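You operate a simulated robot arm through the tools that you are given. There is no shell and no other tool.

You run a simulated robot arm. Do the job below in one go: nothing can be reset, and whatever is moved stays where it is left.

TASK
Unload the press: lever up, dial to 2, tray out, cord slack, follower off.
Fine: raise the orange lever first; slacken the cord before the follower comes off; lay the follower on the work patch beside the press; the tray stays out with the mould and cheese on it; leave the other cheeses and followers.

Only the result counts: the job must be done as asked and must still hold three seconds after the hand-in. Knocking over, shifting, dropping, spilling or breaking anything else fails it.

THE ROBOT
A 6-joint arm with a two-finger gripper, fixed in place. Base frame: the origin is at the foot of the arm, x ahead of it, y to its left, z up. Lengths are in mm, angles in degrees, forces in N, time in s.
Its first joint turns from -166.0 to 166.0 degrees. Payload 2.45 kg.
Tool frame: the origin (TCP) lies between the finger pads and is the grasp point; the fingertips stand 20 mm ahead of it; z points along the fingers, y is the line along which they close. Largest opening 140 mm; the body of the gripper starts 168 mm behind the TCP.
Orientation is told as [roll, pitch, yaw] about the base's x, y, z axes, in that order, counted from this pose: with the fingers straight down and closing along the base's y, the tool's x points along the base's -x, its y along +y and its z along -z.

THE INTERFACE
- The arm moves only by the tool servo_tool. Its argument "commands" is a list that holds one entry, the list of rows, each a list of 7 numbers: the opening, from 0 (shut) to 1 (fully open), then the shift along the tool's x, y, z in units of 50 mm (1.0 is 50 mm), then the turn, a rotation vector about the tool's x, y, z in units of 8 degrees (1.0 is 8 degrees). In form: [[[jaw, x, y, z, ax, ay, az], ...]]. A call has 1 to 20 rows; each row shifts and turns the commanded pose from where the row before left it, along the tool's axes as they then stand. A call with a number of a shift or a turn outside -1 to 1 is refused whole. Rows are played at 5 a second. More than 50 mm and 8.6 degrees between two rows, or a gripper value outside its range, and nothing of the call is played. A pose out of reach is approached as far as the arm can. The call stops where the force on the tool passes 90 N (or 10 N more than at its start, if that is more) or the arm is blocked; 0.2 s more then pass. Each finger travels about 45 mm/s and halts on what it meets, pressing with about 45 N; the grip force reading is that of the motor and also rises with nothing between the fingers. The clock runs only during rows and for 0.2 s after the last one: add rows that do not move to give the fingers time. The reply holds the time, the measured pose of the TCP, the force on the tool along the base axes, the opening and the grip force, in the units named above and with some noise, with the torque about the TCP (base axes, N m) and any sound that the robot's microphone picked up.
- Cameras (640 x 400 px; columns grow to the right, rows downward): "scene" is fixed at [220.9, 500.3, 1470.7]; the picture's right is [-0.20, -0.98, 0.00], its down [-0.17, 0.03, -0.98] and it looks along [0.97, -0.20, -0.17] (base axes); focal length 214 px, centre (320, 200). "wrist" rides on the gripper at [78, 11, -209] in the tool frame; the picture's right is [-0.14, 0.99, 0.00], its down [-0.92, -0.13, -0.37] and it looks along [-0.37, -0.05, 0.93] (tool axes); focal length 280 px, centre (320, 200). There is no depth. A picture from a camera that has moved, and an enlarged one, comes with that camera's place and axes in the base frame and with its lens.
- camera(camera): a new picture of that camera. The clock stands still meanwhile.
- close_up(camera, box): a new picture of the part [left, top, right, bottom] of that camera's present view, enlarged. The clock stands still meanwhile.
- hand_in(): hands the job in; it is judged then, once.

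Places have to be worked out from the pictures, the camera data and where the tool is seen. Open the gripper and draw the arm clear of the work before you hand the job in, unless the task says otherwise.

The tools are called after "Emit:" by a JSON object that holds its "method" and its "body". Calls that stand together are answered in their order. servo_tool: Moves the arm, as the interface text tells. Its arguments: {"type":"object","properties":{"commands":{"type":"array"}},"required":["commands"]} The other tools are called the same way: camera (camera) takes a picture; close_up (camera, box) takes an enlarged picture of a part of a camera's view; hand_in () hands the job in.

At the start:

```text
time_s: 0.0
tcp_pos: [501.1, 263.2, 1515.1]
orientation: [0.0, -0.1, 0.1]
ft_force: [0.8, -0.1, -0.3]
ft_torque: [-0.01, 0.03, 0.03]
opening: 140.1
grip_force: 0.0
```

scene: 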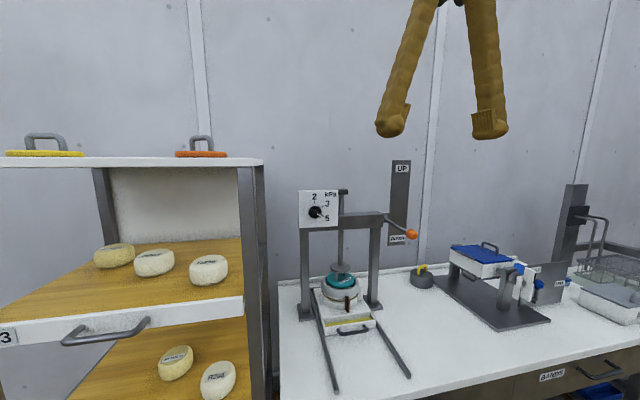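
wrist: 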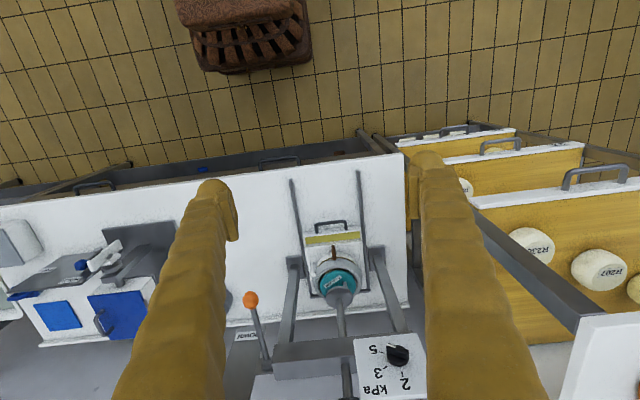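

I start by looking closely at the press, the dial and the lever before moving anything.

Emit:
{"method": "close_up", "body": {"camera": "scene", "box": [270, 150, 450, 262]}}

Emit:
{"method": "close_up", "body": {"camera": "scene", "box": [280, 240, 440, 340]}}

Emit:
{"method": "close_up", "body": {"camera": "wrist", "box": [220, 160, 440, 400]}}

Emit:
{"method": "close_up", "body": {"camera": "scene", "box": [400, 170, 640, 320]}}

```text
3.56 times, centred on (360, 206) of scene
camera zoom: at [220.9, 500.3, 1470.7], right [-0.2, -0.98, 0.0], down [-0.17, 0.03, -0.98], along [0.97, -0.2, -0.17], focal length 763 px, centre (178, 179)
```

zoom: 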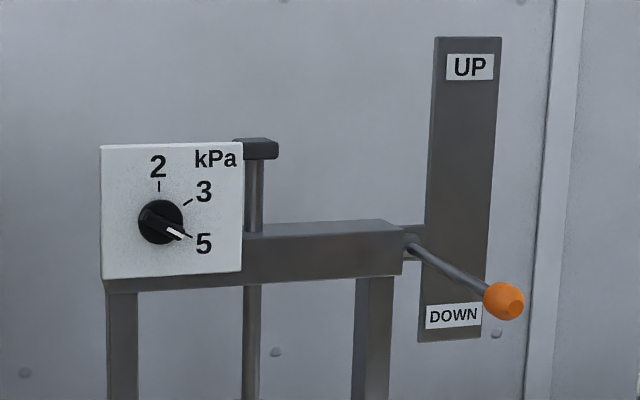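

```text
4.00 times, centred on (360, 290) of scene
camera zoom: at [220.9, 500.3, 1470.7], right [-0.2, -0.98, 0.0], down [-0.17, 0.03, -0.98], along [0.97, -0.2, -0.17], focal length 858 px, centre (160, -160)
```

zoom: 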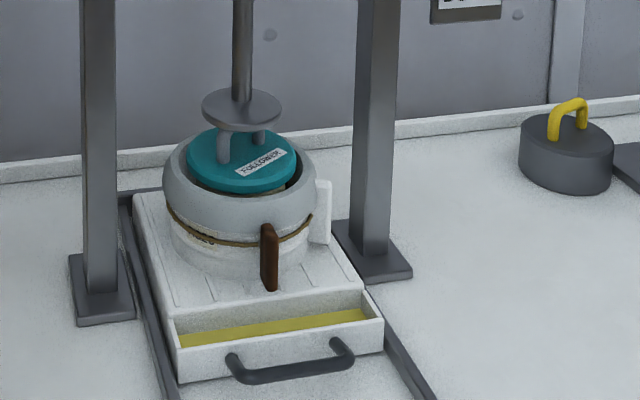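

```text
1.67 times, centred on (330, 280) of wrist
camera zoom: at [423.1, 273.6, 1724.2], right [0.14, 0.99, 0.0], down [0.92, -0.13, 0.37], along [0.37, -0.05, -0.93], focal length 467 px, centre (303, 67)
```

zoom: 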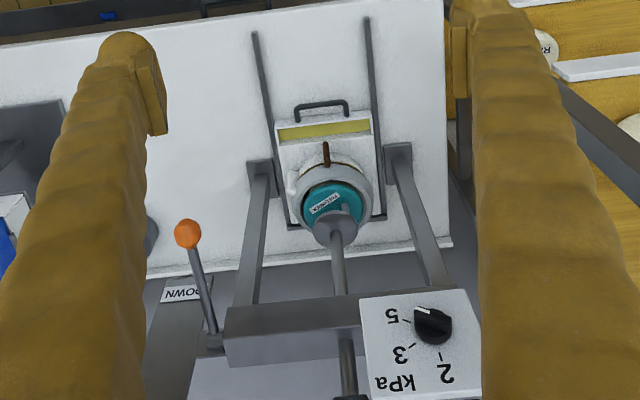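

```text
2.67 times, centred on (520, 245) of scene
camera zoom: at [220.9, 500.3, 1470.7], right [-0.2, -0.98, 0.0], down [-0.17, 0.03, -0.98], along [0.97, -0.2, -0.17], focal length 572 px, centre (-213, 80)
```

zoom: 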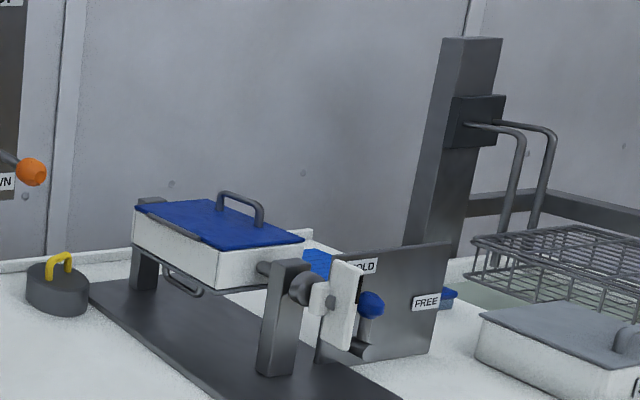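

I want finer detail on the dial pointer, the mould's cord and toggle, and any marked work patch on the bench.

Emit:
{"method": "close_up", "body": {"camera": "scene", "box": [295, 185, 345, 235]}}

Emit:
{"method": "close_up", "body": {"camera": "scene", "box": [310, 255, 374, 319]}}

Emit:
{"method": "close_up", "body": {"camera": "scene", "box": [280, 280, 480, 400]}}

Emit:
{"method": "close_up", "body": {"camera": "wrist", "box": [290, 220, 390, 300]}}

Emit:
{"method": "close_up", "body": {"camera": "wrist", "box": [0, 150, 300, 345]}}

```text
8.00 times, centred on (320, 210) of scene
camera zoom: at [220.9, 500.3, 1470.7], right [-0.2, -0.98, 0.0], down [-0.17, 0.03, -0.98], along [0.97, -0.2, -0.17], focal length 1716 px, centre (320, 120)
```

zoom: 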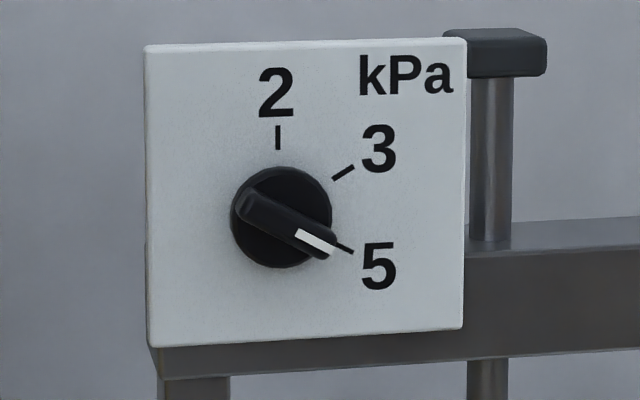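

```text
6.25 times, centred on (342, 287) of scene
camera zoom: at [220.9, 500.3, 1470.7], right [-0.2, -0.98, 0.0], down [-0.17, 0.03, -0.98], along [0.97, -0.2, -0.17], focal length 1340 px, centre (182, -344)
```

zoom: 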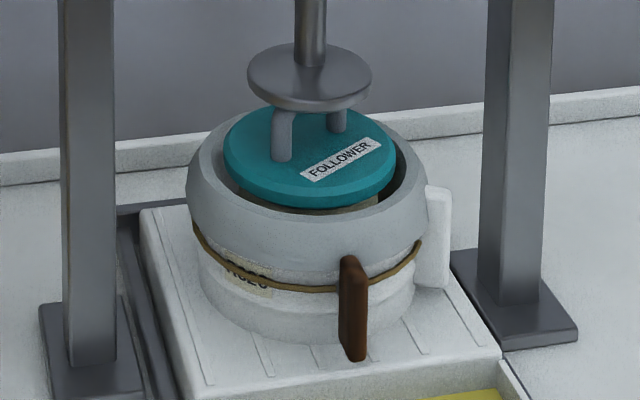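

```text
3.20 times, centred on (380, 340) of scene
camera zoom: at [220.9, 500.3, 1470.7], right [-0.2, -0.98, 0.0], down [-0.17, 0.03, -0.98], along [0.97, -0.2, -0.17], focal length 686 px, centre (128, -248)
```

zoom: 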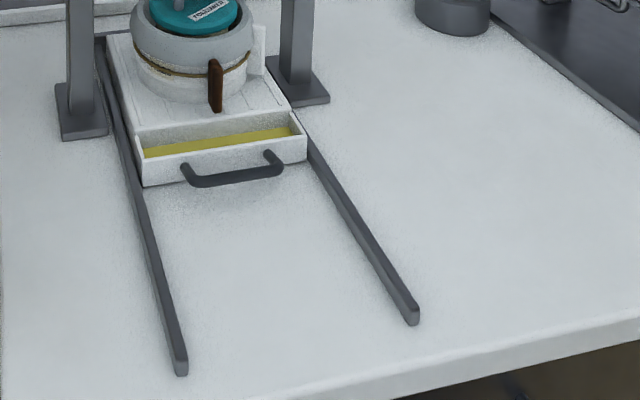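

```text
5.00 times, centred on (340, 260) of wrist
camera zoom: at [423.1, 273.6, 1724.2], right [0.14, 0.99, 0.0], down [0.92, -0.13, 0.37], along [0.37, -0.05, -0.93], focal length 1402 px, centre (220, -100)
```

zoom: 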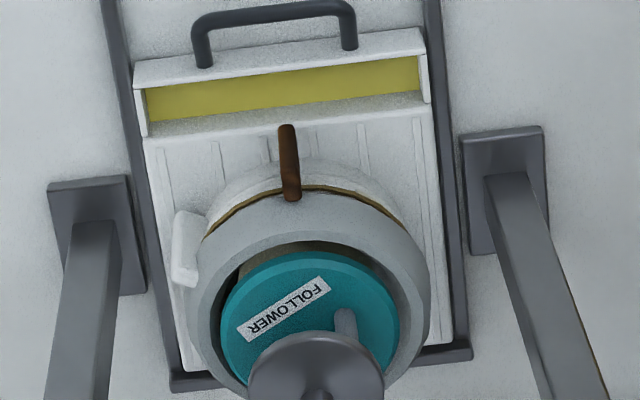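

```text
2.05 times, centred on (150, 248) of wrist
camera zoom: at [423.1, 273.6, 1724.2], right [0.14, 0.99, 0.0], down [0.92, -0.13, 0.37], along [0.37, -0.05, -0.93], focal length 575 px, centre (669, 103)
```

zoom: 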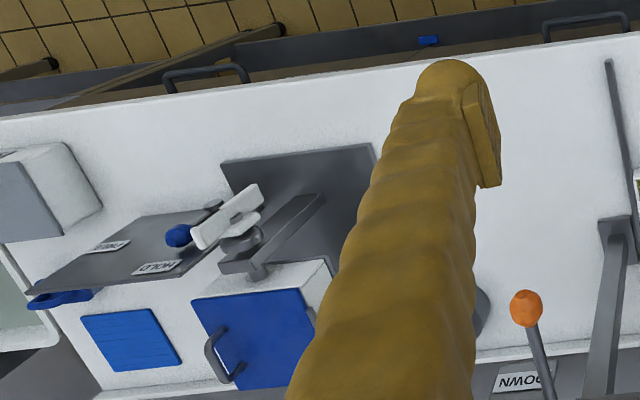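

The lever ball triangulates to about (832, 64, 1233) with its pivot near (1020, 58, 1240), and the dial knob to about (967, 366, 1293). I move toward the lever with the tool still down, well above everything.

Emit:
{"method": "servo_tool", "body": {"commands": [[[1, -0.6, -0.8, 0.4, 0, 0, 0], [1, -0.6, -0.8, 0.4, 0, 0, 0], [1, -0.6, -0.8, 0.4, 0, 0, 0], [1, -0.6, -0.8, 0.4, 0, 0, 0], [1, -0.6, -0.8, 0.4, 0, 0, 0], [0.7, 0, 0, 0, 0, -1, 0], [0.7, 0, 0, 0, 0, -1, 0], [0.7, 0, 0, 0, 0, -1, 0], [0.7, 0, 0, 0, 0, -1, 0], [0.7, 0, 0, 0, 0, -1, 0], [0.7, 0, 0, 0, 0, -1, 0], [0.7, 0, 0, 0, 0, 0, 0]]]}}

```text
refused: row 1 steps farther than a row can; nothing moved
```

The row's total shift must stay under 50 mm, so I use smaller steps.

Emit:
{"method": "servo_tool", "body": {"commands": [[[1, -0.5, -0.66, 0.35, 0, 0, 0], [1, -0.5, -0.66, 0.35, 0, 0, 0], [1, -0.5, -0.66, 0.35, 0, 0, 0], [1, -0.5, -0.66, 0.35, 0, 0, 0], [1, -0.5, -0.66, 0.35, 0, 0, 0], [1, -0.5, -0.66, 0.35, 0, 0, 0], [0.7, 0, 0, 0, 0, -1, 0], [0.7, 0, 0, 0, 0, -1, 0], [0.7, 0, 0, 0, 0, -1, 0], [0.7, 0, 0, 0, 0, -1, 0], [0.7, 0, 0, 0, 0, -1, 0], [0.7, 0, 0, 0, 0, -1, 0], [0.7, 0, 0, 0, 0, 0, 0]]]}}

```text
time_s: 2.8
tcp_pos: [651.3, 64.6, 1410.2]
orientation: [0.0, -48.2, 0.0]
ft_force: [-0.1, 0.0, 1.0]
ft_torque: [0.01, -0.01, 0.01]
opening: 98.0
grip_force: 0.0
```

The move tracked exactly: TCP (651, 65, 1410), pitch -48. I take pictures from here to refine the lever and dial positions.

Emit:
{"method": "camera", "body": {"camera": "wrist"}}

Emit:
{"method": "camera", "body": {"camera": "scene"}}

```text
taken
camera wrist: at [445.2, 75.5, 1491.2], right [0.09, 0.99, 0.1], down [0.34, -0.13, 0.93], along [0.94, -0.05, -0.35], focal length 280 px, centre (320, 200)
```

wrist: 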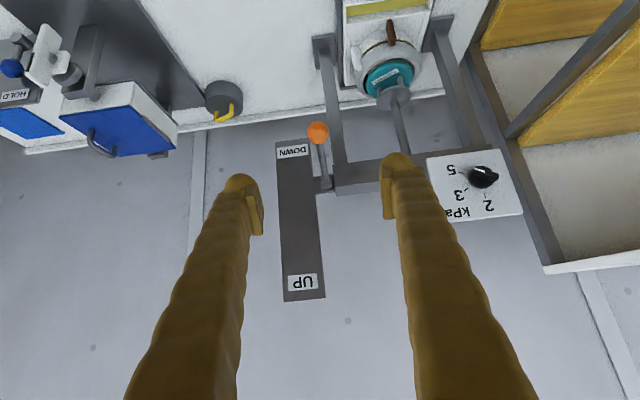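

```text
taken
```

scene: 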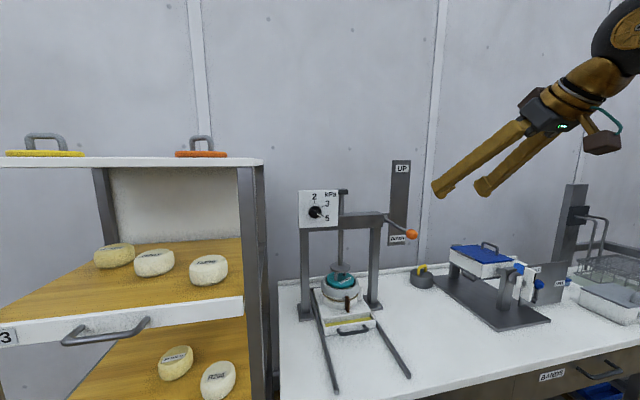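

The ball again projects to about (832, 64, 1231), consistent. I check the lever and the dial more closely from this viewpoint.

Emit:
{"method": "close_up", "body": {"camera": "wrist", "box": [260, 100, 380, 220]}}

Emit:
{"method": "close_up", "body": {"camera": "wrist", "box": [420, 140, 530, 230]}}

Emit:
{"method": "close_up", "body": {"camera": "wrist", "box": [320, 0, 480, 120]}}

```text
3.33 times, centred on (320, 160) of wrist
camera zoom: at [445.2, 75.5, 1491.2], right [0.09, 0.99, 0.1], down [0.34, -0.13, 0.93], along [0.94, -0.05, -0.35], focal length 935 px, centre (320, 333)
```

zoom: 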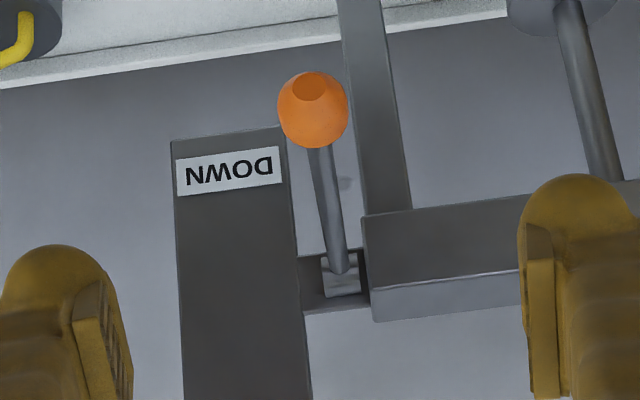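

```text
4.44 times, centred on (475, 185) of wrist
camera zoom: at [445.2, 75.5, 1491.2], right [0.09, 0.99, 0.1], down [0.34, -0.13, 0.93], along [0.94, -0.05, -0.35], focal length 1246 px, centre (-369, 267)
```

zoom: 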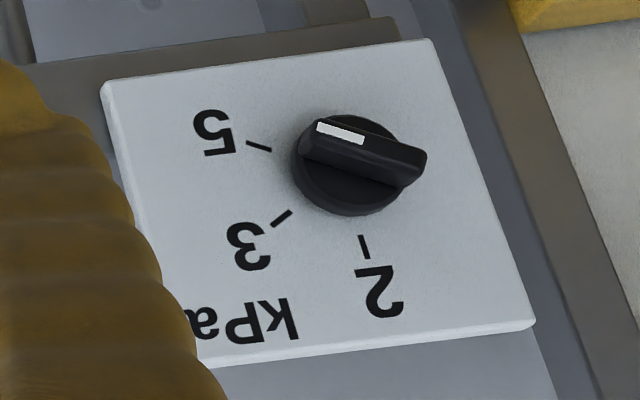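

```text
3.33 times, centred on (400, 60) of wrist
camera zoom: at [445.2, 75.5, 1491.2], right [0.09, 0.99, 0.1], down [0.34, -0.13, 0.93], along [0.94, -0.05, -0.35], focal length 935 px, centre (53, 667)
```

zoom: 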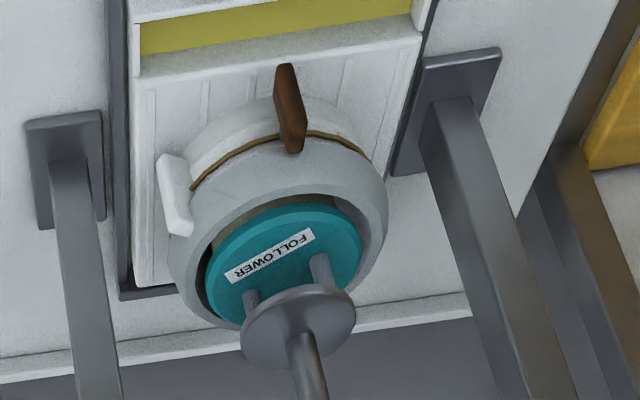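

The geometry agrees from both views. I finish turning the tool to horizontal, lower to the ball's height at a safe x distance, and look again.

Emit:
{"method": "servo_tool", "body": {"commands": [[[0.7, 0, 0, 0, 0, -1, 0], [0.7, 0, 0, 0, 0, -1, 0], [0.7, 0, 0, 0, 0, -1, 0], [0.7, 0, 0, 0, 0, -1, 0], [0.7, 0, 0, 0, 0, -1, 0], [0.7, 0, 0, 0, 0, -0.22, 0], [0.7, 0.9, 0, 0, 0, 0, 0], [0.7, 0.9, 0, 0, 0, 0, 0], [0.7, 0.9, 0, 0, 0, 0, 0], [0.7, 0.86, 0, 0, 0, 0, 0], [0.7, 0, 0, 0.8, 0, 0, 0], [0.7, 0, 0, 0.8, 0, 0, 0], [0.7, 0, 0, 0, 0, 0, 0]]]}}

Emit:
{"method": "camera", "body": {"camera": "wrist"}}

Emit:
{"method": "camera", "body": {"camera": "scene"}}

```text
time_s: 5.6
tcp_pos: [712.4, 45.0, 1228.2]
orientation: [-5.3, -80.7, 2.6]
ft_force: [0.4, -0.4, 0.0]
ft_torque: [-0.01, 0.0, -0.04]
opening: 98.0
grip_force: 0.0
out of reach, approached as far as the arm can: row 4, 5, 10
```

```text
taken
camera wrist: at [494.8, 66.4, 1185.3], right [0.07, 0.99, 0.12], down [-0.22, -0.1, 0.97], along [0.97, -0.09, 0.21], focal length 280 px, centre (320, 200)
```

wrist: 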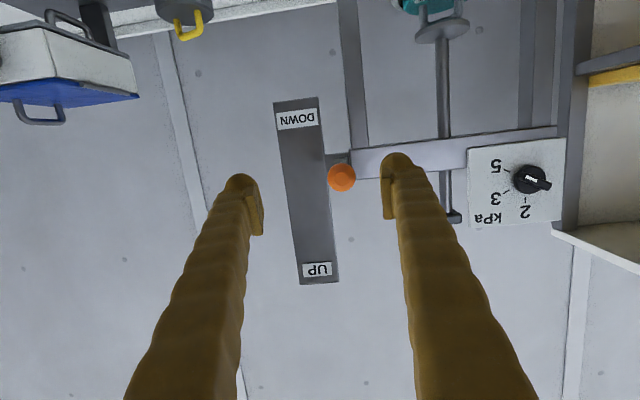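

```text
taken
```

scene: 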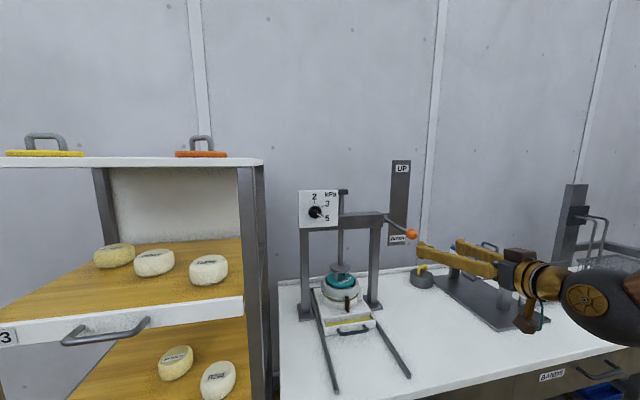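

The ball is still at about (832, 64, 1233.5), and the arm is 9° short of horizontal, which is fine for gripping the ball. I align and advance so the ball sits between the pads.

Emit:
{"method": "servo_tool", "body": {"commands": [[[0.7, -0.52, 0.49, 0, 0, 0, 0], [0.7, 0, 0, 0.8, 0, 0, 0], [0.7, 0, 0, 0.8, 0, 0, 0], [0.7, 0, 0, 0.71, 0, 0, 0], [0.7, 0, 0, 0, 0, 0, 0]]]}}

Emit:
{"method": "camera", "body": {"camera": "wrist"}}

Emit:
{"method": "close_up", "body": {"camera": "scene", "box": [360, 180, 480, 270]}}

```text
time_s: 6.8
tcp_pos: [832.6, 63.4, 1238.0]
orientation: [-5.2, -80.7, 2.5]
ft_force: [0.6, 0.1, 0.2]
ft_torque: [0.0, 0.0, 0.03]
opening: 98.0
grip_force: 0.0
```

```text
taken
camera wrist: at [615.4, 85.2, 1195.0], right [0.07, 0.99, 0.12], down [-0.22, -0.1, 0.97], along [0.97, -0.09, 0.21], focal length 280 px, centre (320, 200)
```

wrist: 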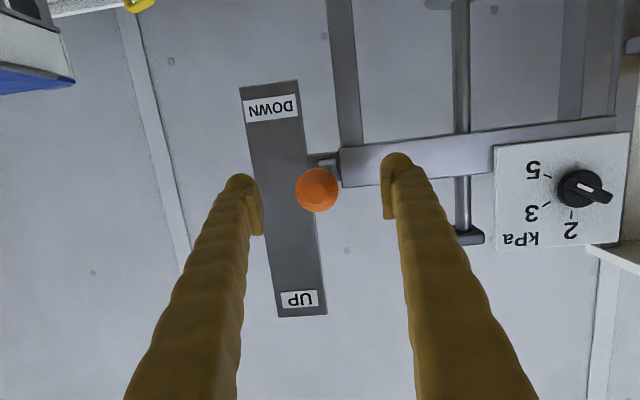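

```text
4.44 times, centred on (420, 225) of scene
camera zoom: at [220.9, 500.3, 1470.7], right [-0.2, -0.98, 0.0], down [-0.17, 0.03, -0.98], along [0.97, -0.2, -0.17], focal length 953 px, centre (-124, 89)
```

zoom: 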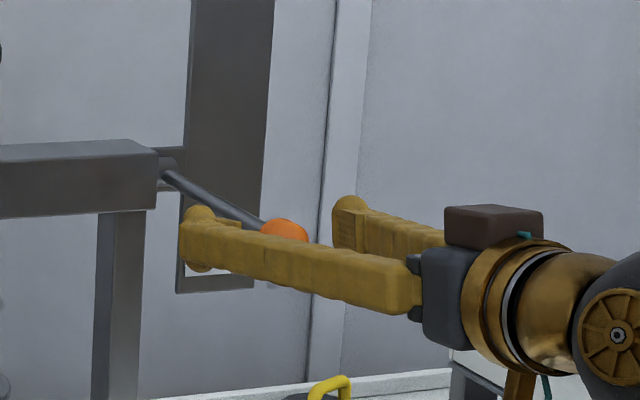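

The ball sits between the pads. I close the gripper on it.

Emit:
{"method": "servo_tool", "body": {"commands": [[[0.1, 0, 0, 0, 0, 0, 0], [0.1, 0, 0, 0, 0, 0, 0], [0.1, 0, 0, 0, 0, 0, 0], [0.1, 0, 0, 0, 0, 0, 0], [0.1, 0, 0, 0, 0, 0, 0]]]}}

Emit:
{"method": "close_up", "body": {"camera": "scene", "box": [360, 180, 480, 270]}}

```text
time_s: 8.0
tcp_pos: [833.3, 62.9, 1238.2]
orientation: [-5.0, -80.7, 2.3]
ft_force: [-1.4, -18.8, 0.4]
ft_torque: [-0.09, 0.01, 0.11]
opening: 29.7
grip_force: 29.6
```

```text
4.44 times, centred on (420, 225) of scene
camera zoom: at [220.9, 500.3, 1470.7], right [-0.2, -0.98, 0.0], down [-0.17, 0.03, -0.98], along [0.97, -0.2, -0.17], focal length 953 px, centre (-124, 89)
```

zoom: 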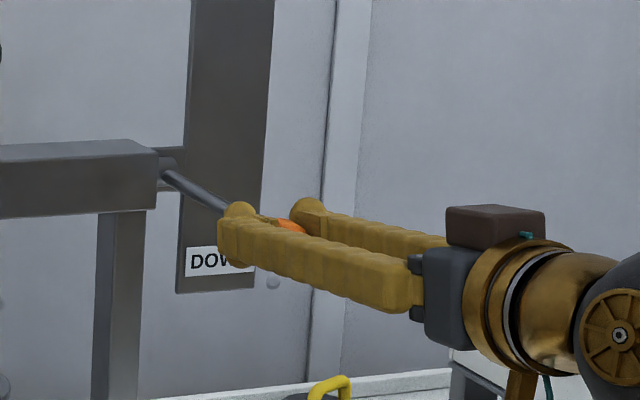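

The ball is held (opening 29.7). I lift it along the first 20° of the lever's arc and check the force.

Emit:
{"method": "servo_tool", "body": {"commands": [[[0.1, -0.22, -0.03, -0.03, 0, 0, 0], [0.1, -0.22, 0, -0.03, 0, 0, 0], [0.1, -0.22, 0, -0.004, 0, 0, 0], [0.1, -0.22, 0, -0.004, 0, 0, 0], [0.1, -0.247, 0, 0.027, 0, 0, 0], [0.1, -0.247, 0, 0.027, 0, 0, 0], [0.1, 0, 0, 0, 0, 0, 0]]]}}

Emit:
{"method": "close_up", "body": {"camera": "scene", "box": [320, 150, 480, 270]}}

```text
time_s: 9.6
tcp_pos: [843.6, 63.5, 1306.0]
orientation: [-5.3, -80.7, 2.5]
ft_force: [23.3, -2.9, -2.7]
ft_torque: [0.12, 0.72, 0.27]
opening: 28.9
grip_force: 45.7
```

```text
3.33 times, centred on (400, 210) of scene
camera zoom: at [220.9, 500.3, 1470.7], right [-0.2, -0.98, 0.0], down [-0.17, 0.03, -0.98], along [0.97, -0.2, -0.17], focal length 715 px, centre (53, 167)
```

zoom: 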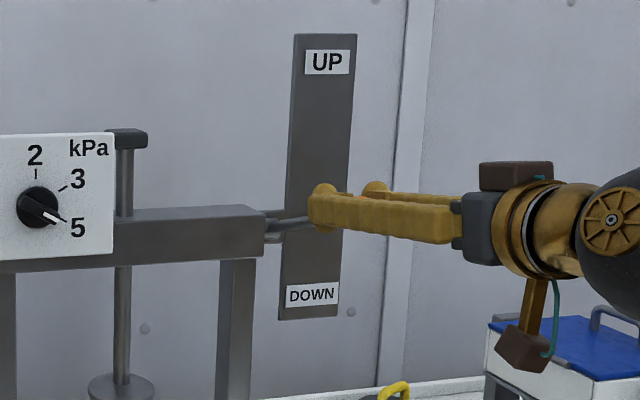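

The force is mainly +23 N in x, so the true arc bends inward slightly more than my estimate. I continue with more forward motion.

Emit:
{"method": "servo_tool", "body": {"commands": [[[0.1, -0.22, 0.003, 0.125, 0, 0, 0], [0.1, -0.22, 0.003, 0.125, 0, 0, 0], [0.1, -0.2, 0.003, 0.125, 0, 0, 0], [0.1, 0, 0, 0, 0, 0, 0]]]}}

```text
time_s: 10.6
tcp_pos: [866.0, 61.4, 1337.2]
orientation: [-5.3, -80.9, 2.4]
ft_force: [-25.1, -20.2, 34.3]
ft_torque: [0.09, 0.41, 0.45]
opening: 28.3
grip_force: 45.4
```

The lever now pushes outward, which pins the arc's centre at about (993, 1245) with radius near 160. I continue along that arc to about 52°.

Emit:
{"method": "servo_tool", "body": {"commands": [[[0.1, -0.205, -0.02, 0.086, 0, 0, 0], [0.1, -0.205, 0, 0.086, 0, 0, 0], [0.1, -0.176, 0.005, 0.139, 0, 0, 0], [0.1, -0.176, 0.005, 0.139, 0, 0, 0], [0.1, 0, 0, 0, 0, 0, 0]]]}}

Emit:
{"method": "close_up", "body": {"camera": "scene", "box": [320, 150, 480, 270]}}

```text
time_s: 11.8
tcp_pos: [894.4, 62.4, 1368.1]
orientation: [-5.6, -80.6, 2.9]
ft_force: [8.6, 30.6, 13.1]
ft_torque: [0.21, 1.12, -0.02]
opening: 28.3
grip_force: 44.3
```

```text
3.33 times, centred on (400, 210) of scene
camera zoom: at [220.9, 500.3, 1470.7], right [-0.2, -0.98, 0.0], down [-0.17, 0.03, -0.98], along [0.97, -0.2, -0.17], focal length 715 px, centre (53, 167)
```

zoom: 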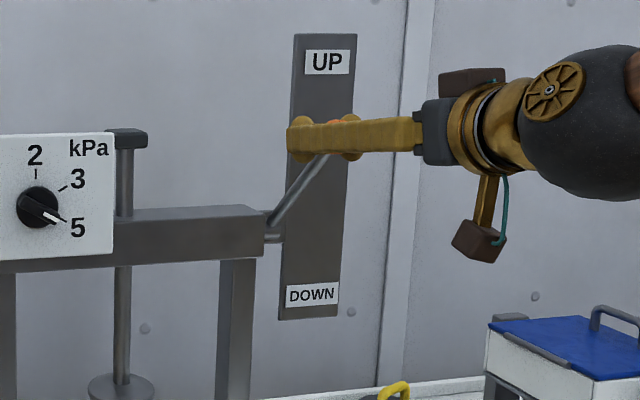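

The lever is near 50° and follows well. I keep going along the arc toward the UP mark.

Emit:
{"method": "servo_tool", "body": {"commands": [[[0.1, -0.184, 0.035, 0.157, 0, 0, 0], [0.1, -0.184, 0.006, 0.157, 0, 0, 0], [0.1, -0.129, 0.008, 0.181, 0, 0, 0], [0.1, -0.129, 0.008, 0.181, 0, 0, 0], [0.1, 0, 0, 0, 0, 0, 0]]]}}

Emit:
{"method": "camera", "body": {"camera": "scene"}}

Emit:
{"method": "close_up", "body": {"camera": "scene", "box": [320, 150, 480, 270]}}

```text
time_s: 13.0
tcp_pos: [934.7, 62.0, 1395.1]
orientation: [-5.4, -80.7, 2.6]
ft_force: [-5.2, 20.0, 10.3]
ft_torque: [0.21, 1.05, -0.01]
opening: 28.6
grip_force: 44.8
```

```text
taken
```

scene: 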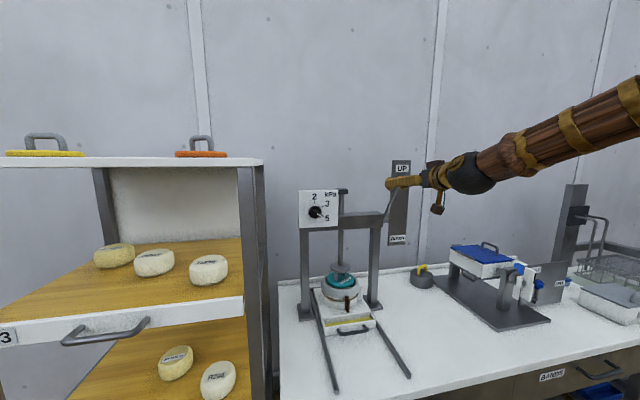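

```text
3.33 times, centred on (400, 210) of scene
camera zoom: at [220.9, 500.3, 1470.7], right [-0.2, -0.98, 0.0], down [-0.17, 0.03, -0.98], along [0.97, -0.2, -0.17], focal length 715 px, centre (53, 167)
```

zoom: 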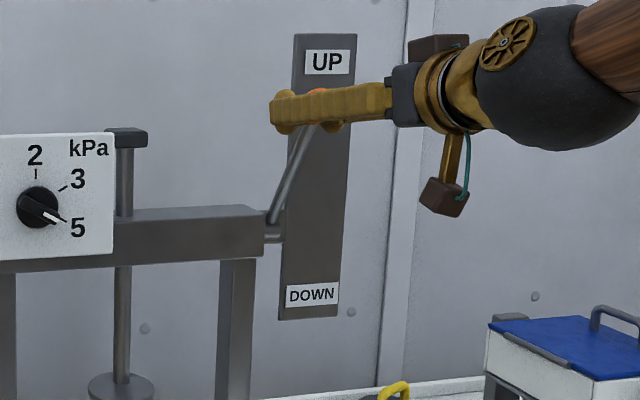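

The lever is at about 68° and still moving freely. I continue in small steps to find its upper stop.

Emit:
{"method": "servo_tool", "body": {"commands": [[[0.1, -0.083, 0.02, 0.185, 0, 0, 0], [0.1, -0.083, 0.01, 0.185, 0, 0, 0], [0.1, 0, 0, 0, 0, 0, 0]]]}}

Emit:
{"method": "close_up", "body": {"camera": "scene", "box": [300, 150, 460, 350]}}

```text
time_s: 13.8
tcp_pos: [951.8, 62.4, 1401.6]
orientation: [-5.2, -80.9, 2.4]
ft_force: [-10.9, -2.2, 29.1]
ft_torque: [0.31, 0.84, 0.15]
opening: 28.3
grip_force: 45.2
```

```text
2.00 times, centred on (380, 250) of scene
camera zoom: at [220.9, 500.3, 1470.7], right [-0.2, -0.98, 0.0], down [-0.17, 0.03, -0.98], along [0.97, -0.2, -0.17], focal length 429 px, centre (200, 100)
```

zoom: 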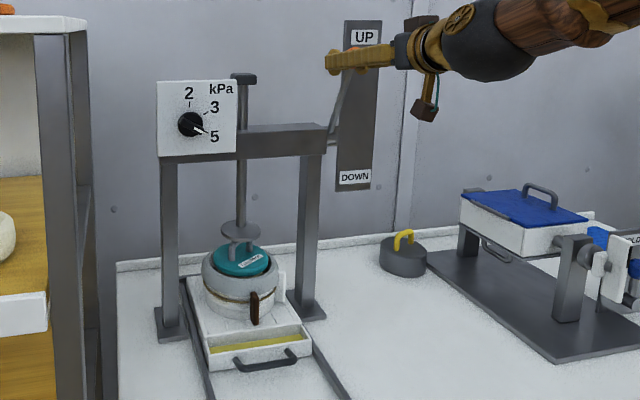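

The ram has started to rise (the rod cap is higher). I continue a little further, easing upward as the force suggests.

Emit:
{"method": "servo_tool", "body": {"commands": [[[0.1, -0.1, 0.01, 0.16, 0, 0, 0], [0.1, -0.06, 0.01, 0.18, 0, 0, 0], [0.1, 0, 0, 0, 0, 0, 0]]]}}

Emit:
{"method": "close_up", "body": {"camera": "scene", "box": [300, 150, 460, 350]}}

```text
time_s: 14.6
tcp_pos: [972.5, 63.0, 1406.2]
orientation: [-5.2, -80.7, 2.3]
ft_force: [-6.4, -24.4, 30.8]
ft_torque: [0.48, 0.32, 0.43]
opening: 28.6
grip_force: 45.5
```

```text
2.00 times, centred on (380, 250) of scene
camera zoom: at [220.9, 500.3, 1470.7], right [-0.2, -0.98, 0.0], down [-0.17, 0.03, -0.98], along [0.97, -0.2, -0.17], focal length 429 px, centre (200, 100)
```

zoom: 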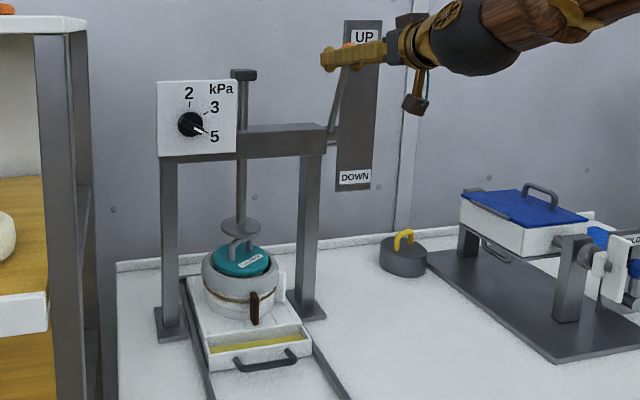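

The ram keeps rising with no hard stop yet. I continue over the top of the arc.

Emit:
{"method": "servo_tool", "body": {"commands": [[[0.1, -0.07, -0.02, 0.2, 0, 0, 0], [0.1, -0.05, 0.0, 0.2, 0, 0, 0], [0.1, 0, 0, 0, 0, 0, 0]]]}}

Emit:
{"method": "close_up", "body": {"camera": "scene", "box": [300, 150, 460, 350]}}

Emit:
{"method": "camera", "body": {"camera": "wrist"}}

```text
time_s: 15.4
tcp_pos: [991.3, 62.0, 1407.2]
orientation: [-5.3, -80.8, 2.7]
ft_force: [-3.4, -7.3, 36.8]
ft_torque: [0.39, 0.62, 0.24]
opening: 28.1
grip_force: 45.2
```

```text
2.00 times, centred on (380, 250) of scene
camera zoom: at [220.9, 500.3, 1470.7], right [-0.2, -0.98, 0.0], down [-0.17, 0.03, -0.98], along [0.97, -0.2, -0.17], focal length 429 px, centre (200, 100)
```

zoom: 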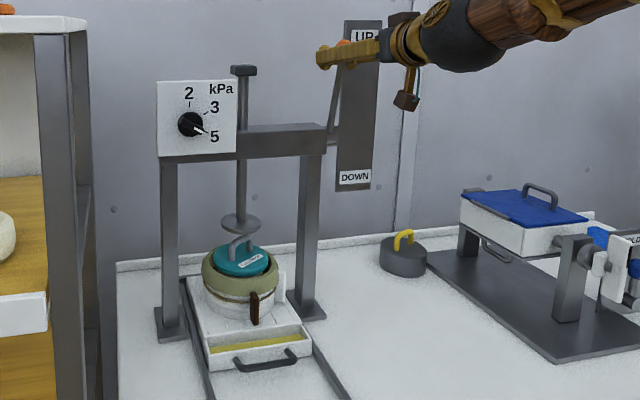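

```text
taken
camera wrist: at [773.8, 83.0, 1364.2], right [0.07, 0.99, 0.12], down [-0.22, -0.1, 0.97], along [0.97, -0.09, 0.21], focal length 280 px, centre (320, 200)
```

wrist: 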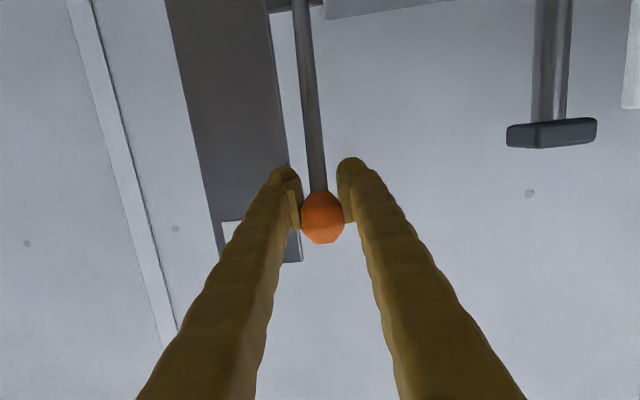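

The lever is now about vertical and the mould ring changed colour, which suggests the pressure released. I nudge a bit further to see whether the stop has been reached.

Emit:
{"method": "servo_tool", "body": {"commands": [[[0.1, -0.01, 0.0, 0.15, 0, 0, 0], [0.1, 0, 0, 0.1, 0, 0, 0], [0.1, 0, 0, 0, 0, 0, 0]]]}}

Emit:
{"method": "close_up", "body": {"camera": "scene", "box": [300, 150, 460, 350]}}

```text
time_s: 16.2
tcp_pos: [1003.4, 61.8, 1404.2]
orientation: [-5.3, -80.8, 2.5]
ft_force: [-46.8, -1.3, 10.4]
ft_torque: [0.17, -0.48, 0.08]
opening: 28.2
grip_force: 45.7
```

```text
2.00 times, centred on (380, 250) of scene
camera zoom: at [220.9, 500.3, 1470.7], right [-0.2, -0.98, 0.0], down [-0.17, 0.03, -0.98], along [0.97, -0.2, -0.17], focal length 429 px, centre (200, 100)
```

zoom: 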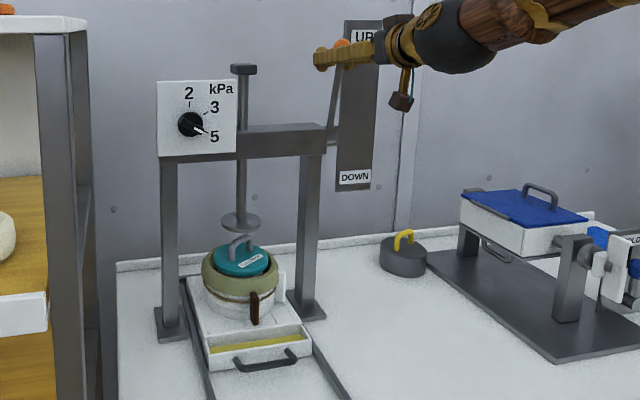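

The lever meets its upper stop (−47 N in x). I open the fingers just enough to clear the ball, since the plate is close by, and back straight out.

Emit:
{"method": "servo_tool", "body": {"commands": [[[0.3, 0, 0, 0, 0, 0, 0], [0.3, 0, 0, 0, 0, 0, 0], [0.3, 0, 0, -0.4, 0, 0, 0], [0.3, 0, 0, -0.8, 0, 0, 0], [0.3, 0, 0, -0.9, 0, 0, 0], [0.3, 0, 0, -0.9, 0, 0, 0], [0.3, 0, 0, -0.9, 0, 0, 0], [0.3, 0, 0, 0, 0, 0, 0]]]}}

Emit:
{"method": "camera", "body": {"camera": "wrist"}}

Emit:
{"method": "camera", "body": {"camera": "scene"}}

```text
time_s: 18.0
tcp_pos: [810.8, 70.2, 1436.8]
orientation: [-5.4, -80.8, 2.6]
ft_force: [0.2, 0.1, -0.4]
ft_torque: [-0.01, -0.01, -0.03]
opening: 41.7
grip_force: 0.0
```

```text
taken
camera wrist: at [593.6, 91.0, 1393.4], right [0.07, 0.99, 0.12], down [-0.22, -0.1, 0.97], along [0.97, -0.09, 0.21], focal length 280 px, centre (320, 200)
```

wrist: 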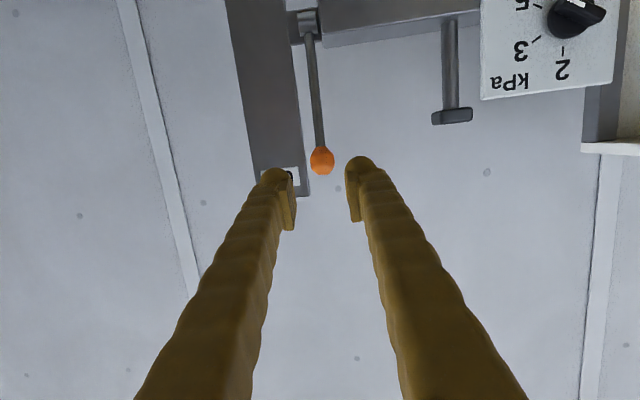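

```text
taken
```

scene: 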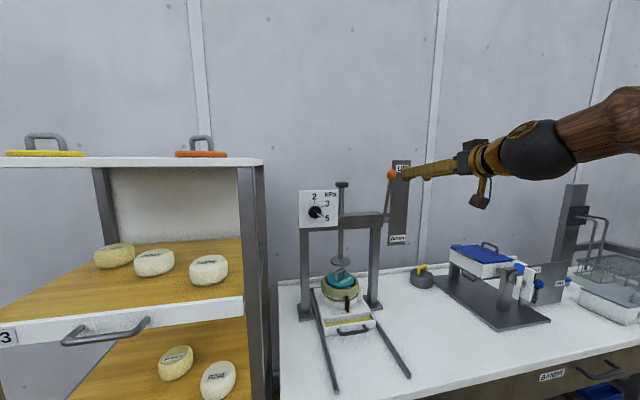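

The lever stays up after release. Next the dial: I level the tool and move sideways to a standoff in front of the knob at about (967, 366, 1291), then take a look.

Emit:
{"method": "servo_tool", "body": {"commands": [[[0.45, 0, 0, 0, -0.175, -0.6, 0], [0.45, 0, 0, 0, -0.175, -0.6, 0], [0.45, 0.365, 0.74, 0, 0, 0, 0], [0.45, 0.365, 0.74, 0, 0, 0, 0], [0.45, 0.365, 0.74, 0, 0, 0, 0], [0.45, 0.365, 0.74, 0, 0, 0, 0], [0.45, 0.365, 0.74, 0, 0, 0, 0], [0.45, 0.365, 0.74, 0, 0, 0, 0], [0.45, 0.365, 0.74, 0, 0, 0, 0], [0.45, 0.365, 0.74, 0, 0, 0, 0], [0.45, 0, 0, 0, 0, 0, 0]]]}}

Emit:
{"method": "camera", "body": {"camera": "wrist"}}

Emit:
{"method": "camera", "body": {"camera": "scene"}}

```text
time_s: 20.4
tcp_pos: [811.6, 368.4, 1289.3]
orientation: [-118.4, -89.3, 118.4]
ft_force: [0.4, -0.4, 0.0]
ft_torque: [-0.02, 0.03, -0.02]
opening: 63.0
grip_force: 0.0
```

```text
taken
camera wrist: at [603.9, 378.3, 1209.5], right [0.0, 0.99, 0.13], down [-0.37, -0.12, 0.92], along [0.93, -0.04, 0.37], focal length 280 px, centre (320, 200)
```

wrist: 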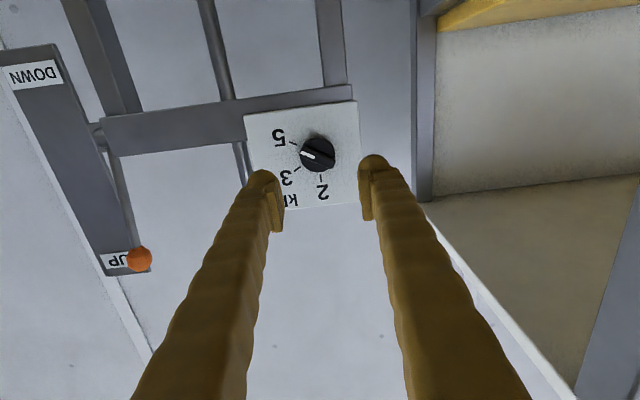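

```text
taken
```

scene: 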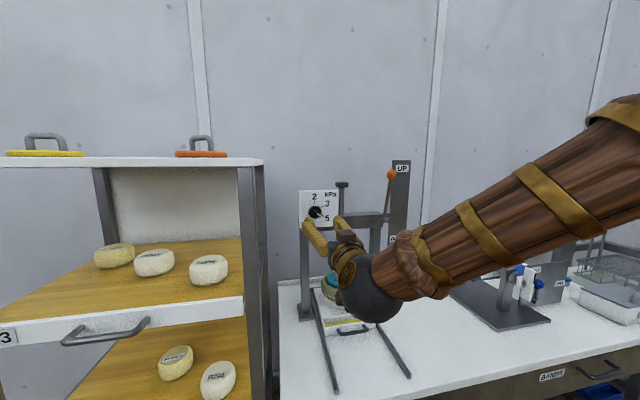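

The tool is level and almost exactly in line with the knob (knob about y 367.5, z 1288). I zoom in to measure the bar's angle and depth.

Emit:
{"method": "close_up", "body": {"camera": "wrist", "box": [240, 95, 370, 215]}}

Emit:
{"method": "close_up", "body": {"camera": "scene", "box": [290, 180, 360, 250]}}

```text
3.33 times, centred on (305, 155) of wrist
camera zoom: at [603.9, 378.3, 1209.5], right [0.0, 0.99, 0.13], down [-0.37, -0.12, 0.92], along [0.93, -0.04, 0.37], focal length 935 px, centre (370, 350)
```

zoom: 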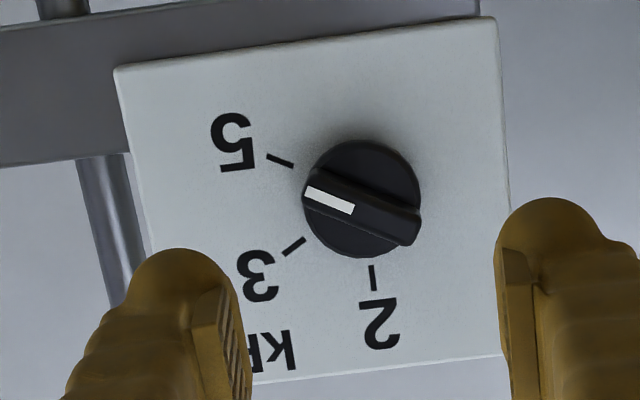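

```text
5.71 times, centred on (325, 215) of scene
camera zoom: at [220.9, 500.3, 1470.7], right [-0.2, -0.98, 0.0], down [-0.17, 0.03, -0.98], along [0.97, -0.2, -0.17], focal length 1226 px, centre (291, 114)
```

zoom: 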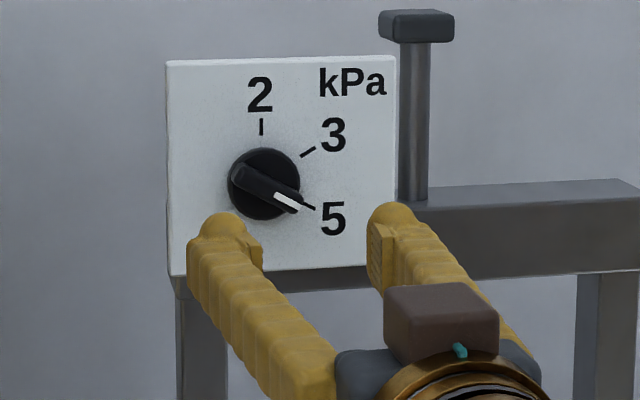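

The dial axis works out at about (y 365, z 1291.5), the bar front at x≈952, the panel at x≈976, and the pointer is 120° from "2". I pre-rotate the tool +120° at the standoff so the fingers straddle the bar and can end up unrotated.

Emit:
{"method": "servo_tool", "body": {"commands": [[[0.26, -0.044, -0.068, 0, 0, 0, 0], [0.26, 0, 0, 0, 0, 0, 1], [0.26, 0, 0, 0, 0, 0, 1], [0.26, 0, 0, 0, 0, 0, 1], [0.26, 0, 0, 0, 0, 0, 1], [0.26, 0, 0, 0, 0, 0, 1], [0.26, 0, 0, 0, 0, 0, 1], [0.26, 0, 0, 0, 0, 0, 1], [0.26, 0, 0, 0, 0, 0, 1], [0.26, 0, 0, 0, 0, 0, 1], [0.26, 0, 0, 0, 0, 0, 1], [0.26, 0, 0, 0, 0, 0, 1], [0.26, 0, 0, 0, 0, 0, 1], [0.26, 0, 0, 0, 0, 0, 1], [0.26, 0, 0, 0, 0, 0, 1], [0.26, 0, 0, 0, 0, 0, 1], [0.26, 0, 0, 0, 0, 0, 0]]]}}

Emit:
{"method": "camera", "body": {"camera": "wrist"}}

Emit:
{"method": "close_up", "body": {"camera": "scene", "box": [290, 180, 390, 280]}}

```text
time_s: 24.0
tcp_pos: [853.1, 410.7, 1669.7]
orientation: [74.2, 19.4, -97.0]
ft_force: [0.0, -0.7, -0.5]
ft_torque: [0.02, 0.01, 0.03]
opening: 36.2
grip_force: 0.0
out of reach, approached as far as the arm can: row 5, 6, 7, 8, 9, 10, 11, 12, 13, 14, 15, 16
```

```text
taken
camera wrist: at [663.6, 486.7, 1760.4], right [0.21, -0.48, 0.85], down [-0.49, -0.81, -0.33], along [0.84, -0.35, -0.41], focal length 280 px, centre (320, 200)
```

wrist: 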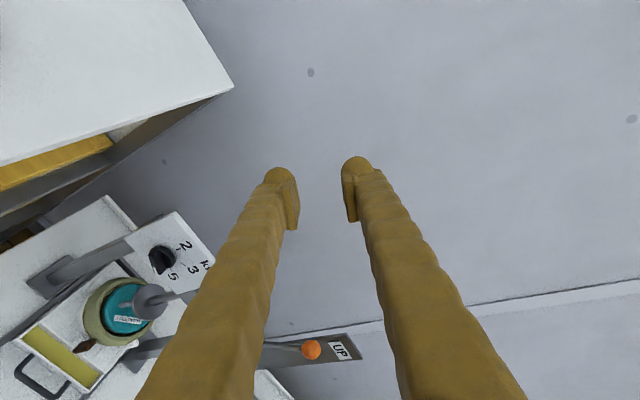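

```text
4.00 times, centred on (340, 230) of scene
camera zoom: at [220.9, 500.3, 1470.7], right [-0.2, -0.98, 0.0], down [-0.17, 0.03, -0.98], along [0.97, -0.2, -0.17], focal length 858 px, centre (240, 80)
```

zoom: 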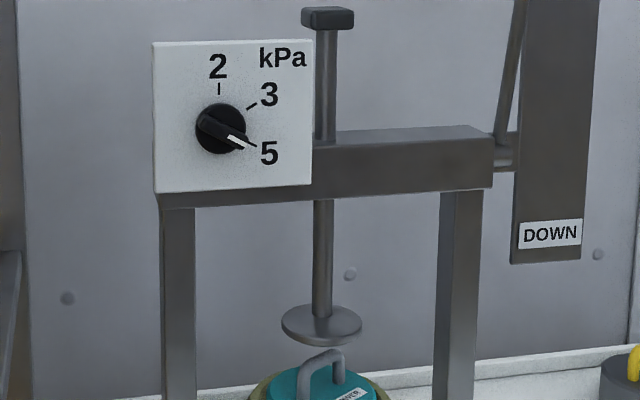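

The +120° pre-rotation hit a joint limit and the arm drifted up to (853, 411, 1670) in free space; nothing was touched. I rotate back in small batches and check for reach.

Emit:
{"method": "servo_tool", "body": {"commands": [[[0.26, 0, 0, 0, 0, 0, -1], [0.26, 0, 0, 0, 0, 0, -1], [0.26, 0, 0, 0, 0, 0, -1], [0.26, 0, 0, 0, 0, 0, -1], [0.26, 0, 0, 0, 0, 0, 0]]]}}

Emit:
{"method": "camera", "body": {"camera": "scene"}}

```text
time_s: 25.2
tcp_pos: [853.5, 409.6, 1671.6]
orientation: [74.8, -11.6, -88.6]
ft_force: [-1.6, 0.3, 0.2]
ft_torque: [-0.04, -0.02, -0.01]
opening: 36.5
grip_force: 0.0
```

```text
taken
```

scene: 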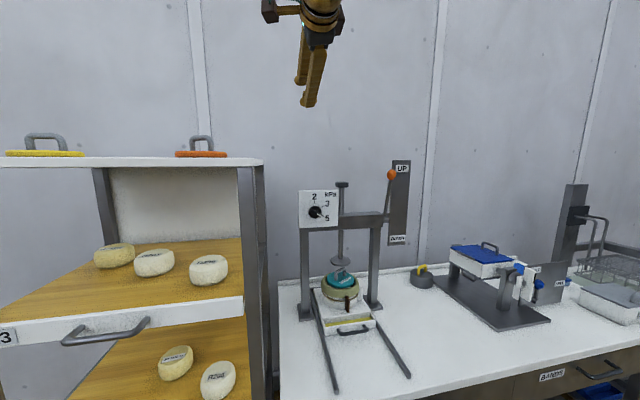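

Rotation back works without limit warnings. I continue to bring the roll toward zero.

Emit:
{"method": "servo_tool", "body": {"commands": [[[0.26, 0, 0, 0, 0, 0, -1], [0.26, 0, 0, 0, 0, 0, -1], [0.26, 0, 0, 0, 0, 0, -1], [0.26, 0, 0, 0, 0, 0, -1], [0.26, 0, 0, 0, 0, 0, -1], [0.26, 0, 0, 0, 0, 0, -1], [0.26, 0, 0, 0, 0, 0, -1], [0.26, 0, 0, 0, 0, 0, -1], [0.26, 0, 0, 0, 0, 0, -1], [0.26, 0, 0, 0, 0, 0, 0]]]}}

Emit:
{"method": "camera", "body": {"camera": "wrist"}}

Emit:
{"method": "camera", "body": {"camera": "scene"}}

```text
time_s: 27.4
tcp_pos: [853.5, 409.3, 1672.1]
orientation: [21.5, -74.1, -23.9]
ft_force: [-0.5, -0.2, 0.1]
ft_torque: [0.01, 0.0, 0.05]
opening: 36.5
grip_force: 0.0
```

```text
taken
camera wrist: at [632.7, 435.7, 1651.3], right [0.09, 0.97, 0.23], down [-0.13, -0.22, 0.97], along [0.99, -0.12, 0.11], focal length 280 px, centre (320, 200)
```

wrist: 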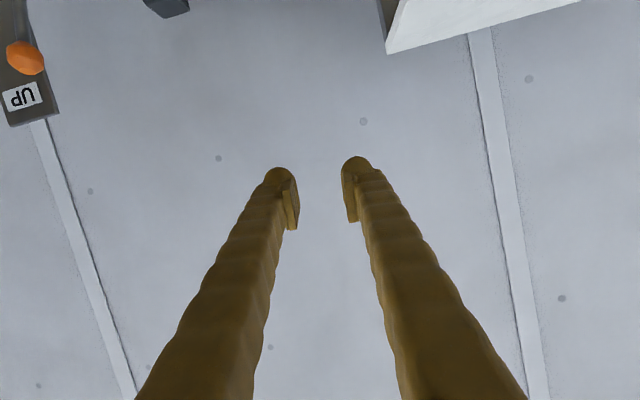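

```text
taken
```

scene: 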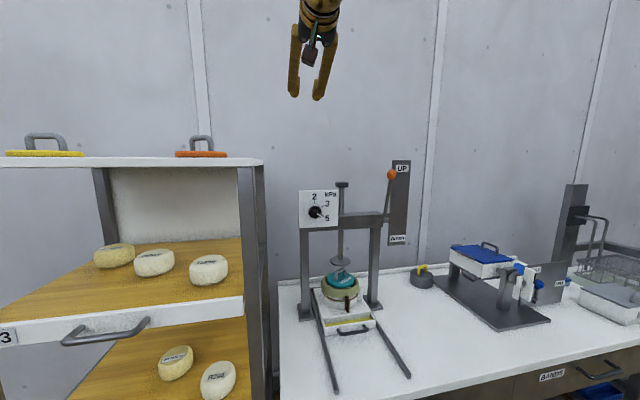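

Now the tool is nearly unrolled and 15° below level. I descend toward the dial standoff and level the tool again.

Emit:
{"method": "servo_tool", "body": {"commands": [[[0.26, 0.88, -0.266, 0.074, 0, 0, 0], [0.26, 0.88, -0.266, 0.074, 0, 0, 0], [0.26, 0.88, -0.266, 0.074, 0, 0, 0], [0.26, 0.88, -0.266, 0.074, 0, 0, 0], [0.26, 0.88, -0.266, 0.074, 0, 0, 0], [0.26, 0, 0, 0, -0.205, -0.94, 0], [0.26, 0, 0, 0, -0.205, -0.94, 0], [0.26, 0, 0, 0, 0, 0, 0]]]}}

Emit:
{"method": "camera", "body": {"camera": "wrist"}}

```text
time_s: 29.2
tcp_pos: [812.4, 367.9, 1446.4]
orientation: [93.7, -83.7, -93.8]
ft_force: [0.2, -0.5, 0.1]
ft_torque: [-0.02, 0.02, 0.03]
opening: 36.7
grip_force: 0.0
```

```text
taken
camera wrist: at [604.9, 388.1, 1369.4], right [0.0, 0.97, 0.24], down [-0.38, -0.23, 0.9], along [0.93, -0.09, 0.36], focal length 280 px, centre (320, 200)
```

wrist: 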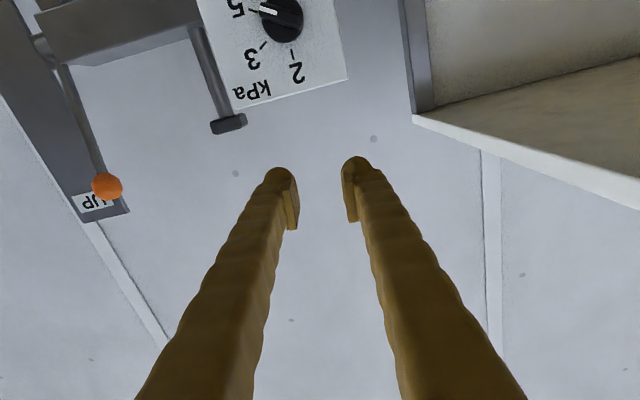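

The tool is level with a residual roll of about +6°. I rotate the other way (toward −60°) in small batches.

Emit:
{"method": "servo_tool", "body": {"commands": [[[0.26, 0, 0, 0, 0, 0, -1], [0.26, 0, 0, 0, 0, 0, -1], [0.26, 0, 0, 0, 0, 0, -1], [0.26, 0, 0, 0, 0, 0, -1], [0.26, 0, 0, 0, 0, 0, 0]]]}}

```text
time_s: 30.4
tcp_pos: [812.4, 369.3, 1447.6]
orientation: [-90.9, -64.2, 90.8]
ft_force: [0.4, -0.4, -0.6]
ft_torque: [-0.01, -0.03, -0.01]
opening: 36.4
grip_force: 0.0
```

Emit:
{"method": "servo_tool", "body": {"commands": [[[0.26, 0, 0, 0, 0, 0, -1], [0.26, 0, 0, 0, 0, 0, -1], [0.26, 0, 0, 0, 0, 0, -1], [0.26, 0, 0, 0, 0, 0, -1], [0.26, 0, 0, 0, 0, 0, -0.25], [0.26, 0, 0, 0, 0, 0, 0]]]}}

Emit:
{"method": "camera", "body": {"camera": "wrist"}}

```text
time_s: 31.8
tcp_pos: [811.2, 368.3, 1446.2]
orientation: [-90.4, -30.2, 90.3]
ft_force: [0.3, 0.5, 0.5]
ft_torque: [-0.01, -0.01, -0.01]
opening: 36.4
grip_force: 0.0
```

```text
taken
camera wrist: at [603.2, 306.6, 1397.4], right [0.01, 0.62, -0.79], down [-0.37, 0.73, 0.57], along [0.93, 0.29, 0.23], focal length 280 px, centre (320, 200)
```

wrist: 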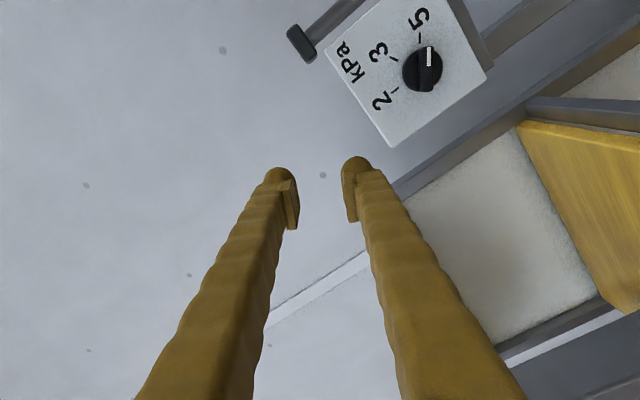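

The bar now lies parallel between the fingers. I go down to the dial's height at the standoff, then test how far the tool can roll before gripping.

Emit:
{"method": "servo_tool", "body": {"commands": [[[0.26, 0.4, 0.663, 0, 0, 0, 0], [0.26, 0.4, 0.663, 0, 0, 0, 0], [0.26, 0.4, 0.663, 0, 0, 0, 0], [0.26, 0.4, 0.663, 0, 0, 0, 0], [0.26, 0, 0, 0, 0, 0, 0], [0.26, 0, 0, 0, 0, 0, -1], [0.26, 0, 0, 0, 0, 0, -1], [0.26, 0, 0, 0, 0, 0, -1], [0.26, 0, 0, 0, 0, 0, -1], [0.26, 0, 0, 0, 0, 0, 0]]]}}

```text
time_s: 34.0
tcp_pos: [814.3, 366.3, 1293.0]
orientation: [-90.4, 1.8, 90.0]
ft_force: [0.0, 0.3, -0.6]
ft_torque: [0.02, 0.0, 0.03]
opening: 36.5
grip_force: 0.0
```

Emit:
{"method": "servo_tool", "body": {"commands": [[[0.26, 0, 0, 0, 0, 0, -1], [0.26, 0, 0, 0, 0, 0, -1], [0.26, 0, 0, 0, 0, 0, -1], [0.26, 0, 0, 0, 0, 0, -1], [0.26, 0, 0, 0, 0, 0, 0]]]}}

```text
time_s: 35.2
tcp_pos: [813.1, 365.6, 1291.4]
orientation: [-90.5, 33.9, 89.7]
ft_force: [-0.6, 0.0, 0.4]
ft_torque: [0.0, 0.03, 0.03]
opening: 36.2
grip_force: 0.0
```

Emit:
{"method": "servo_tool", "body": {"commands": [[[0.26, 0, 0, 0, 0, 0, -1], [0.26, 0, 0, 0, 0, 0, -1], [0.26, 0, 0, 0, 0, 0, -1], [0.26, 0, 0, 0, 0, 0, -1], [0.26, 0, 0, 0, 0, 0, 0]]]}}

```text
time_s: 36.4
tcp_pos: [813.7, 366.2, 1292.6]
orientation: [-91.0, 65.7, 89.1]
ft_force: [0.6, 0.3, 0.6]
ft_torque: [-0.01, 0.01, -0.01]
opening: 36.5
grip_force: 0.1
```

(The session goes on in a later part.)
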